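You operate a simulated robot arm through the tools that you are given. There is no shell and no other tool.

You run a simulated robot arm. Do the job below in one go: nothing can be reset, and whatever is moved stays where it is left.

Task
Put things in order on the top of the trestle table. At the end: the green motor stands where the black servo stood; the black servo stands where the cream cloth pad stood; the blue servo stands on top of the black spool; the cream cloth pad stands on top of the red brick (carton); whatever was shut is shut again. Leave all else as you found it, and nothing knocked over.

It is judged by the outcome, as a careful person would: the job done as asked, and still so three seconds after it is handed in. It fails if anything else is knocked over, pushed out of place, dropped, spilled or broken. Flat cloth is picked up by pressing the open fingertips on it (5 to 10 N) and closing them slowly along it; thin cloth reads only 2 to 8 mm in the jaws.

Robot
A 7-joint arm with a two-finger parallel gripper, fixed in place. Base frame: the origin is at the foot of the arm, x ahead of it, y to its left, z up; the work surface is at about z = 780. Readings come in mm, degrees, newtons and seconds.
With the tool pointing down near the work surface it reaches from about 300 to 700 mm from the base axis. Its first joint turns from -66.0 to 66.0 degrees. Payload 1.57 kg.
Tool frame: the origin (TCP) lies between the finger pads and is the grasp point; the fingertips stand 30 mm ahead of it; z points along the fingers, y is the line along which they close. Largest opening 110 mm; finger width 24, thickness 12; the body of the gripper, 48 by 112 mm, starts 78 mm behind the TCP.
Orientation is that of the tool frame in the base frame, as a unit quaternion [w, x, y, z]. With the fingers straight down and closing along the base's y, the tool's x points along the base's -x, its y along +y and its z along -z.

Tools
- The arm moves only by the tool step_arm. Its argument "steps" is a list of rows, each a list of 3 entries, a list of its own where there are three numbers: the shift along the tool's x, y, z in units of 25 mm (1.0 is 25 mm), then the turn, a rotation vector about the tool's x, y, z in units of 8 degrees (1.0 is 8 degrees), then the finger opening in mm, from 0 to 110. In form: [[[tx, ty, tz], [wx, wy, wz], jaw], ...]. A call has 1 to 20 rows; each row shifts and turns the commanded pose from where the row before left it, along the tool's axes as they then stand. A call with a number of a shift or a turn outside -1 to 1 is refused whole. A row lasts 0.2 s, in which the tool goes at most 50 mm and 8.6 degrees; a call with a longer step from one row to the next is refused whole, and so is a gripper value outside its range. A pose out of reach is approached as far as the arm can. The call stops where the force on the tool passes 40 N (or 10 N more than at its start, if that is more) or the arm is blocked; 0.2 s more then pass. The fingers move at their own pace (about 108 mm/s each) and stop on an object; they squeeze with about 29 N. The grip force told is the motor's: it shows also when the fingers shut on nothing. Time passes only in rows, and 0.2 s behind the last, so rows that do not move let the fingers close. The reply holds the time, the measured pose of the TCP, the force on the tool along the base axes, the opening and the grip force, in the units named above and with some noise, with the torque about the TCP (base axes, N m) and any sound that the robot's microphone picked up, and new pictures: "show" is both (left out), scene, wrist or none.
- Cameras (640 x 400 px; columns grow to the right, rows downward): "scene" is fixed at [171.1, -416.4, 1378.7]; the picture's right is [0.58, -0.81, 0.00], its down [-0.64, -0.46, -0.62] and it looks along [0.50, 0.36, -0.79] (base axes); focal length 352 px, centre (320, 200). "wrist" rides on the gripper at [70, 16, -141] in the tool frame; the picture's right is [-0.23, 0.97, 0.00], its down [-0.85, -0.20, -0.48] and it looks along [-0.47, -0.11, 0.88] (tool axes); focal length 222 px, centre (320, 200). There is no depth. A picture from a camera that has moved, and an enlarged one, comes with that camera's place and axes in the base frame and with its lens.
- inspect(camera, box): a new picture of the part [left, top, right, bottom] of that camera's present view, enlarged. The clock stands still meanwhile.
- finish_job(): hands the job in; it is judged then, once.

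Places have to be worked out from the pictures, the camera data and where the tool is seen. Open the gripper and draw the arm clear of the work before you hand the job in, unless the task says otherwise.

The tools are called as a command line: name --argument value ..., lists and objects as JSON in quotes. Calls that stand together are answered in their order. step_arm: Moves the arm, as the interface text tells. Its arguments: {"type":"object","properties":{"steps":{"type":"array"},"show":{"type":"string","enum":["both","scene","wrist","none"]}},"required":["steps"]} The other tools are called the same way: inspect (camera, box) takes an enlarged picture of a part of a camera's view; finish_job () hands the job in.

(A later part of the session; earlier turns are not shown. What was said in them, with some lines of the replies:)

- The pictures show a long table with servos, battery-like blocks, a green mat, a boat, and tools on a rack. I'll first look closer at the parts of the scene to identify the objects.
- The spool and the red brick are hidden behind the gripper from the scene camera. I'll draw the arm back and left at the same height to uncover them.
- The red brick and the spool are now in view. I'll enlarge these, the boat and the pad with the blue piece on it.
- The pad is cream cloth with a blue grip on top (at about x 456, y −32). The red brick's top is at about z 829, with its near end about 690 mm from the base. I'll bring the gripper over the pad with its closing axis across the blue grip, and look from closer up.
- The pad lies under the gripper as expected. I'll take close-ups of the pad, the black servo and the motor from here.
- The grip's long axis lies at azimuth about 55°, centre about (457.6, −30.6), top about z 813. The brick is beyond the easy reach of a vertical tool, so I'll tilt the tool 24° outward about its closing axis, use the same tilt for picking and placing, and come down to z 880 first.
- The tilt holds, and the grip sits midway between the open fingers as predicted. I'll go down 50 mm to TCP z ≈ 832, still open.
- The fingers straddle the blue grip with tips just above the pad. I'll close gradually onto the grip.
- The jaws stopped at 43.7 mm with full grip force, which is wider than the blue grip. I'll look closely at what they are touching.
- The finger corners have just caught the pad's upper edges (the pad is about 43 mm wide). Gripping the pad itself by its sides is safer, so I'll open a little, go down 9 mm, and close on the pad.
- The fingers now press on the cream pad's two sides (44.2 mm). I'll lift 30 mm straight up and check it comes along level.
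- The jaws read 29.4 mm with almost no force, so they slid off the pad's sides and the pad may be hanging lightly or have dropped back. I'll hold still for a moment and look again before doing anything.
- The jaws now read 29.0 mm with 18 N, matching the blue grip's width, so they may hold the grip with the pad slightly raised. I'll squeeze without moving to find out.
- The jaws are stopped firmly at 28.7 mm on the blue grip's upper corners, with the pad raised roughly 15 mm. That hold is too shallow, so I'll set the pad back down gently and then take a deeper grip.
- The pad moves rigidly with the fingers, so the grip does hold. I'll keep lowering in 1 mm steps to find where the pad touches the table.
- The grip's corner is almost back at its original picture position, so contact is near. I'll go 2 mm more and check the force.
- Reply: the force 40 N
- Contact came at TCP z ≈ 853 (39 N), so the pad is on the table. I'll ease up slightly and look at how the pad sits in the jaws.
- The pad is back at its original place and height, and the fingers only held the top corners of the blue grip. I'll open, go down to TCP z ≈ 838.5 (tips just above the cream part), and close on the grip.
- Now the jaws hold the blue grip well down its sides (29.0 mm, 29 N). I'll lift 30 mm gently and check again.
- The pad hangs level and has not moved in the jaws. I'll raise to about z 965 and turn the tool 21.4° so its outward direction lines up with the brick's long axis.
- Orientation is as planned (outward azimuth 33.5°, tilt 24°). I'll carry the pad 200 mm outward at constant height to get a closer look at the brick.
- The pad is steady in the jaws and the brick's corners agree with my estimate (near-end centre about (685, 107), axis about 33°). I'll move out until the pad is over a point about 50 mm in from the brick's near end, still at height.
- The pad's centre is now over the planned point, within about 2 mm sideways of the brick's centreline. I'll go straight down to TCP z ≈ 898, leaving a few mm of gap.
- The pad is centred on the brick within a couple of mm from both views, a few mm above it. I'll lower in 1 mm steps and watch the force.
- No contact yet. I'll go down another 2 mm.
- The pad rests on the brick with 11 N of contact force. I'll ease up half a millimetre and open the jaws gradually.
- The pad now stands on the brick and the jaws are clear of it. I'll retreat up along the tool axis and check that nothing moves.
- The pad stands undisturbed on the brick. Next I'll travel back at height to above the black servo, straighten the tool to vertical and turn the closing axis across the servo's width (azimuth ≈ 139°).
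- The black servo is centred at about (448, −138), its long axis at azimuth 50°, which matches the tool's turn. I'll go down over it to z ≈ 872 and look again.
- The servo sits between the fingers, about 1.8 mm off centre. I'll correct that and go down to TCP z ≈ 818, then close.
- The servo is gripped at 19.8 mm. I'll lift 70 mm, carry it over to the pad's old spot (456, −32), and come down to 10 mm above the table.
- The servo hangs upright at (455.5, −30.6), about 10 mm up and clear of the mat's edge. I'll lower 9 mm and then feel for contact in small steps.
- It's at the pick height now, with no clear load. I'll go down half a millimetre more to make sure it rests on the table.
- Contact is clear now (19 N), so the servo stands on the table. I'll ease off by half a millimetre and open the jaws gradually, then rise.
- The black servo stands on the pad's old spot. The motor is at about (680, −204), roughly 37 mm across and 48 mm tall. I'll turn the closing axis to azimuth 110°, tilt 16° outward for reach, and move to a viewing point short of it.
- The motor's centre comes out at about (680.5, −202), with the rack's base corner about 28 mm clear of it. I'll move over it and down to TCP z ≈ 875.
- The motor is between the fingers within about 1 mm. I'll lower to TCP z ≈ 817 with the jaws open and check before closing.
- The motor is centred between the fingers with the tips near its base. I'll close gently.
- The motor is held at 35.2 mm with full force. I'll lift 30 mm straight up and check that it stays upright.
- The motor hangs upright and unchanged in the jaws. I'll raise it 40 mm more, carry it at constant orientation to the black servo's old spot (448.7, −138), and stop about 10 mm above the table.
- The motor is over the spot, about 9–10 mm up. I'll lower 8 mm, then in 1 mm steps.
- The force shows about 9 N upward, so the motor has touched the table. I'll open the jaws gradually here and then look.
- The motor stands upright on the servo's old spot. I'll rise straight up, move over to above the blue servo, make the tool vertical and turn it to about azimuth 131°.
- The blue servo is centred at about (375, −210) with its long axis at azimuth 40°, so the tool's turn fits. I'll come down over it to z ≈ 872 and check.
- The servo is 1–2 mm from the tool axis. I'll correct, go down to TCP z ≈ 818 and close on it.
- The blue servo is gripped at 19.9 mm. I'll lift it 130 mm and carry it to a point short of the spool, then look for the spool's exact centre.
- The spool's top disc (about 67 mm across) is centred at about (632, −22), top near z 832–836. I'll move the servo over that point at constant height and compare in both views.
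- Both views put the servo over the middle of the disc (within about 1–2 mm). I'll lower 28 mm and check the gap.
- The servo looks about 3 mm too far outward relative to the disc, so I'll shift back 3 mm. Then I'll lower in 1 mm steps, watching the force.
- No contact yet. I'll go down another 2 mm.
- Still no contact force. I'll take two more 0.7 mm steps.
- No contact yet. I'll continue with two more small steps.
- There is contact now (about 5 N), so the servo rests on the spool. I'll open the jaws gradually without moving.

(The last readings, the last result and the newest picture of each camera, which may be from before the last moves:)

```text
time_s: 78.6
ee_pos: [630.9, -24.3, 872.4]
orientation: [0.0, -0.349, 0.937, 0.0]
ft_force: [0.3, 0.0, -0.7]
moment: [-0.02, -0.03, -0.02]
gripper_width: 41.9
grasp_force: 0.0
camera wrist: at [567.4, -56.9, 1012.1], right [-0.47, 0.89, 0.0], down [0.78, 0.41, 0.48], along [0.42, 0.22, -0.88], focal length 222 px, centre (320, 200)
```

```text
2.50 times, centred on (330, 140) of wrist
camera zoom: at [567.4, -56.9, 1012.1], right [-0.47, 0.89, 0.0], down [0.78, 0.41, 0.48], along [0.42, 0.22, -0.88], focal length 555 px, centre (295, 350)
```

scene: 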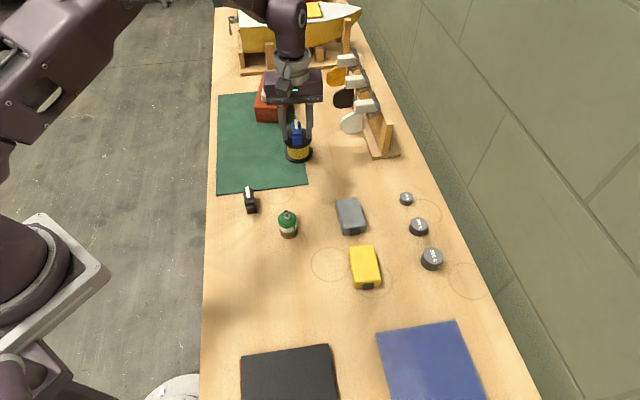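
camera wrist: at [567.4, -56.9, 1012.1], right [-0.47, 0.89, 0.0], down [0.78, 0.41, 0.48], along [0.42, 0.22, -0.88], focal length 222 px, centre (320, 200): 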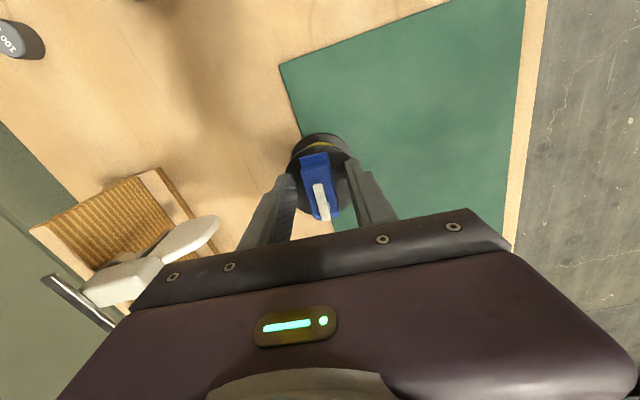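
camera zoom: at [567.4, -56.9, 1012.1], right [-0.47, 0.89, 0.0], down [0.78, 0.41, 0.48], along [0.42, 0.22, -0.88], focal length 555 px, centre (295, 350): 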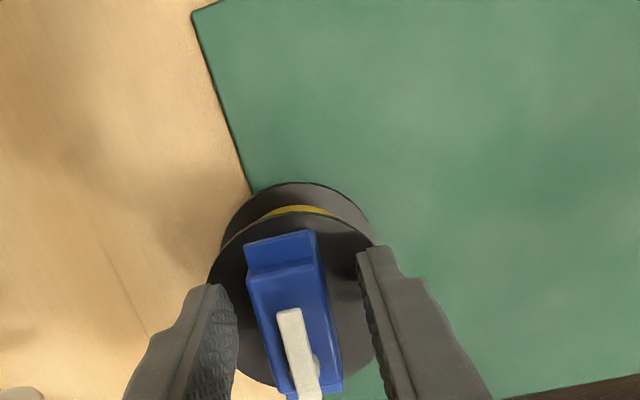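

The servo stands on the spool, clear of the open fingers. I'll rise straight up.

step_arm --steps '[[[0, 0, -0.3], [0, 0, 0], 42], [[0, 0, -0.7], [0, 0, 0], 42], [[0, 0, -1], [0, 0, 0], 42], [[0, 0, -1], [0, 0, 0], 42], [[0, 0, -1], [0, 0, 0], 42], [[0, 0, -1], [0, 0, 0], 42], [[0, 0, -1], [0, 0, 0], 42]]' --show "both"

inspect --camera "scene" --box '[260, 110, 340, 170]'

inspect --camera "wrist" --box '[220, 60, 440, 220]'

```text
time_s: 80.2
ee_pos: [631.9, -23.4, 1021.9]
orientation: [0.0, -0.349, 0.937, 0.0]
ft_force: [0.8, 1.2, 0.5]
moment: [-0.01, 0.0, 0.02]
gripper_width: 42.1
grasp_force: 0.0
camera wrist: at [566.9, -57.0, 1162.8], right [-0.47, 0.89, 0.0], down [0.78, 0.41, 0.48], along [0.42, 0.22, -0.88], focal length 222 px, centre (320, 200)
```

scene: 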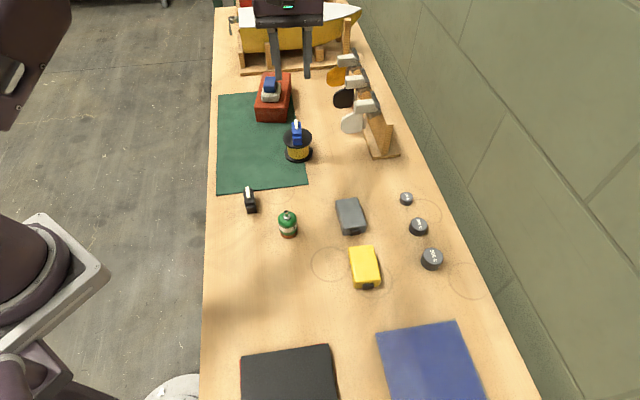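
wrist: 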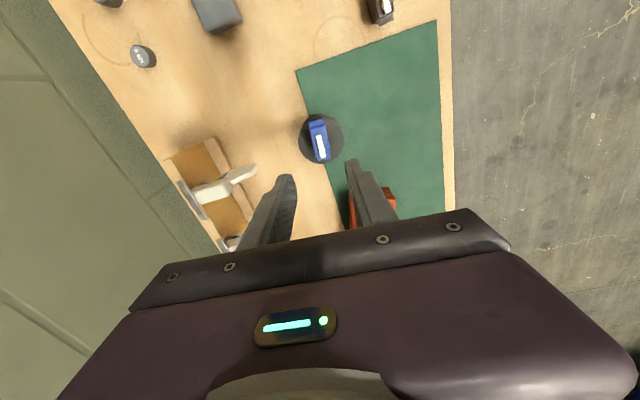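

```text
6.67 times, centred on (300, 140) of scene
camera zoom: at [171.1, -416.4, 1378.7], right [0.58, -0.81, 0.0], down [-0.64, -0.46, -0.62], along [0.5, 0.36, -0.79], focal length 2346 px, centre (453, 600)
```

zoom: 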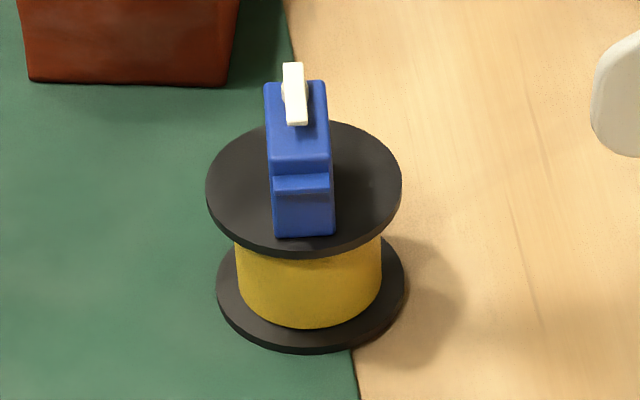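

```text
2.50 times, centred on (330, 140) of wrist
camera zoom: at [566.9, -57.0, 1162.8], right [-0.47, 0.89, 0.0], down [0.78, 0.41, 0.48], along [0.42, 0.22, -0.88], focal length 555 px, centre (295, 350)
```

zoom: 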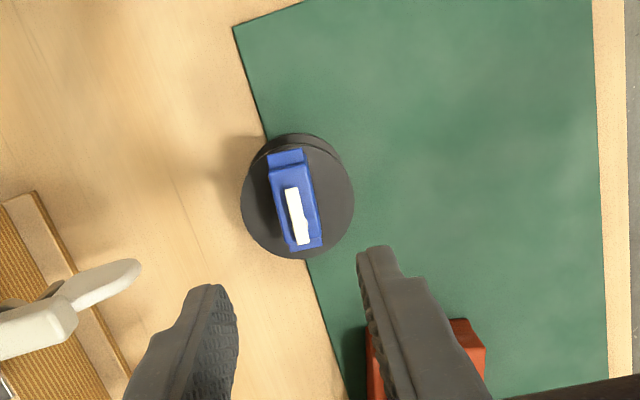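

The servo sits centred on the spool. I'll draw the arm back and to the left, well clear, with the gripper open, and check the whole table.

step_arm --steps '[[[0.56, 0.92, -0.1], [0, 0, 0], 80], [[0.56, 0.92, -0.1], [0, 0, 0], 80], [[0.56, 0.92, -0.1], [0, 0, 0], 80], [[0.56, 0.92, -0.1], [0, 0, 0], 80], [[0.56, 0.92, -0.1], [0, 0, 0], 80], [[0.56, 0.92, -0.1], [0, 0, 0], 80], [[0.56, 0.92, -0.1], [0, 0, 0], 80], [[0.56, 0.92, -0.1], [0, 0, 0], 80], [[0.56, 0.92, -0.1], [0, 0, 0], 80], [[0.56, 0.92, -0.1], [0, 0, 0], 80], [[0, 0, 0], [0, 0, 0], 80]]' --show "both"

inspect --camera "scene" --box '[200, 60, 440, 210]'

inspect --camera "scene" --box '[225, 170, 465, 320]'

```text
time_s: 82.6
ee_pos: [375.7, 58.5, 1046.7]
orientation: [0.0, -0.35, 0.937, 0.0]
ft_force: [-0.8, -0.2, 0.1]
moment: [-0.02, 0.03, 0.02]
gripper_width: 79.9
grasp_force: 0.1
camera wrist: at [311.2, 25.0, 1186.6], right [-0.47, 0.89, 0.0], down [0.78, 0.41, 0.48], along [0.42, 0.22, -0.88], focal length 222 px, centre (320, 200)
```

scene: 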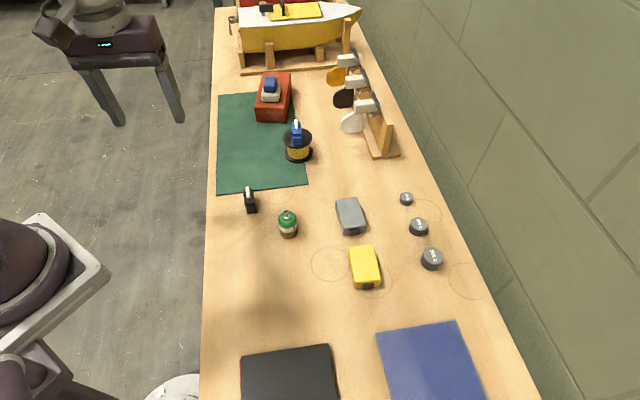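
wrist: 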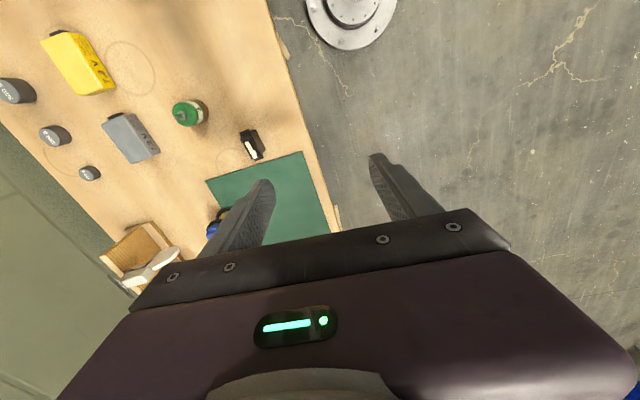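

```text
2.67 times, centred on (320, 135) of scene
camera zoom: at [171.1, -416.4, 1378.7], right [0.58, -0.81, 0.0], down [-0.64, -0.46, -0.62], along [0.5, 0.36, -0.79], focal length 938 px, centre (320, 373)
```

zoom: 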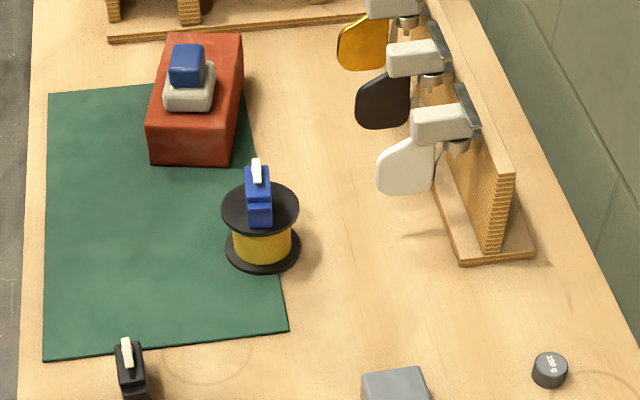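

```text
2.67 times, centred on (345, 245) of scene
camera zoom: at [171.1, -416.4, 1378.7], right [0.58, -0.81, 0.0], down [-0.64, -0.46, -0.62], along [0.5, 0.36, -0.79], focal length 938 px, centre (253, 80)
```

zoom: 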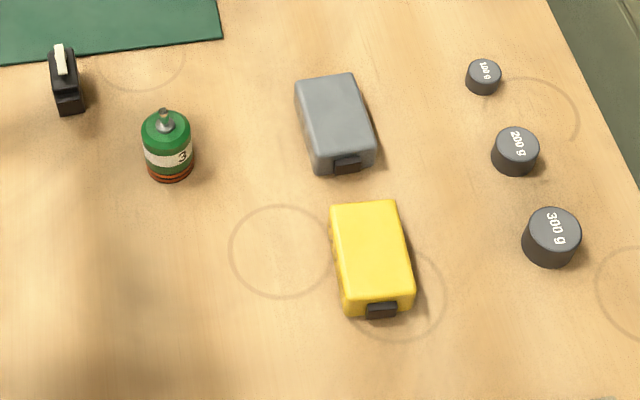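

The pictures show all four placements in order:
- The motor stands upright where the black servo was.
- The black servo is on the pad's old spot.
- The blue servo is on the spool.
- The pad is on the brick.

The other things look undisturbed, nothing had to be opened, and the arm is clear with the gripper open, so I'm handing the job in.

finish_job

```text
The job is handed in.
```

I've handed the job in, and the last pictures show all four pieces where you asked:

- **Green motor:** it stands upright where the black servo stood.
- **Black servo:** it stands where the cream cloth pad stood, within a few millimetres, just clear of the green mat's edge.
- **Blue servo:** it stands near the middle of the black spool's top disc.
- **Cream cloth pad:** it lies flat on the red brick, about 50 mm in from the end nearest the arm. Its blue grip came along as part of it.

On the first lift the pad slipped in the jaws; I set it back down on its spot and gripped it again by the blue grip. It did not fall over.

I did not have to open anything, so there was nothing to shut again. The other things on the table look as they were at the start. The gripper is open and the arm is drawn clear.
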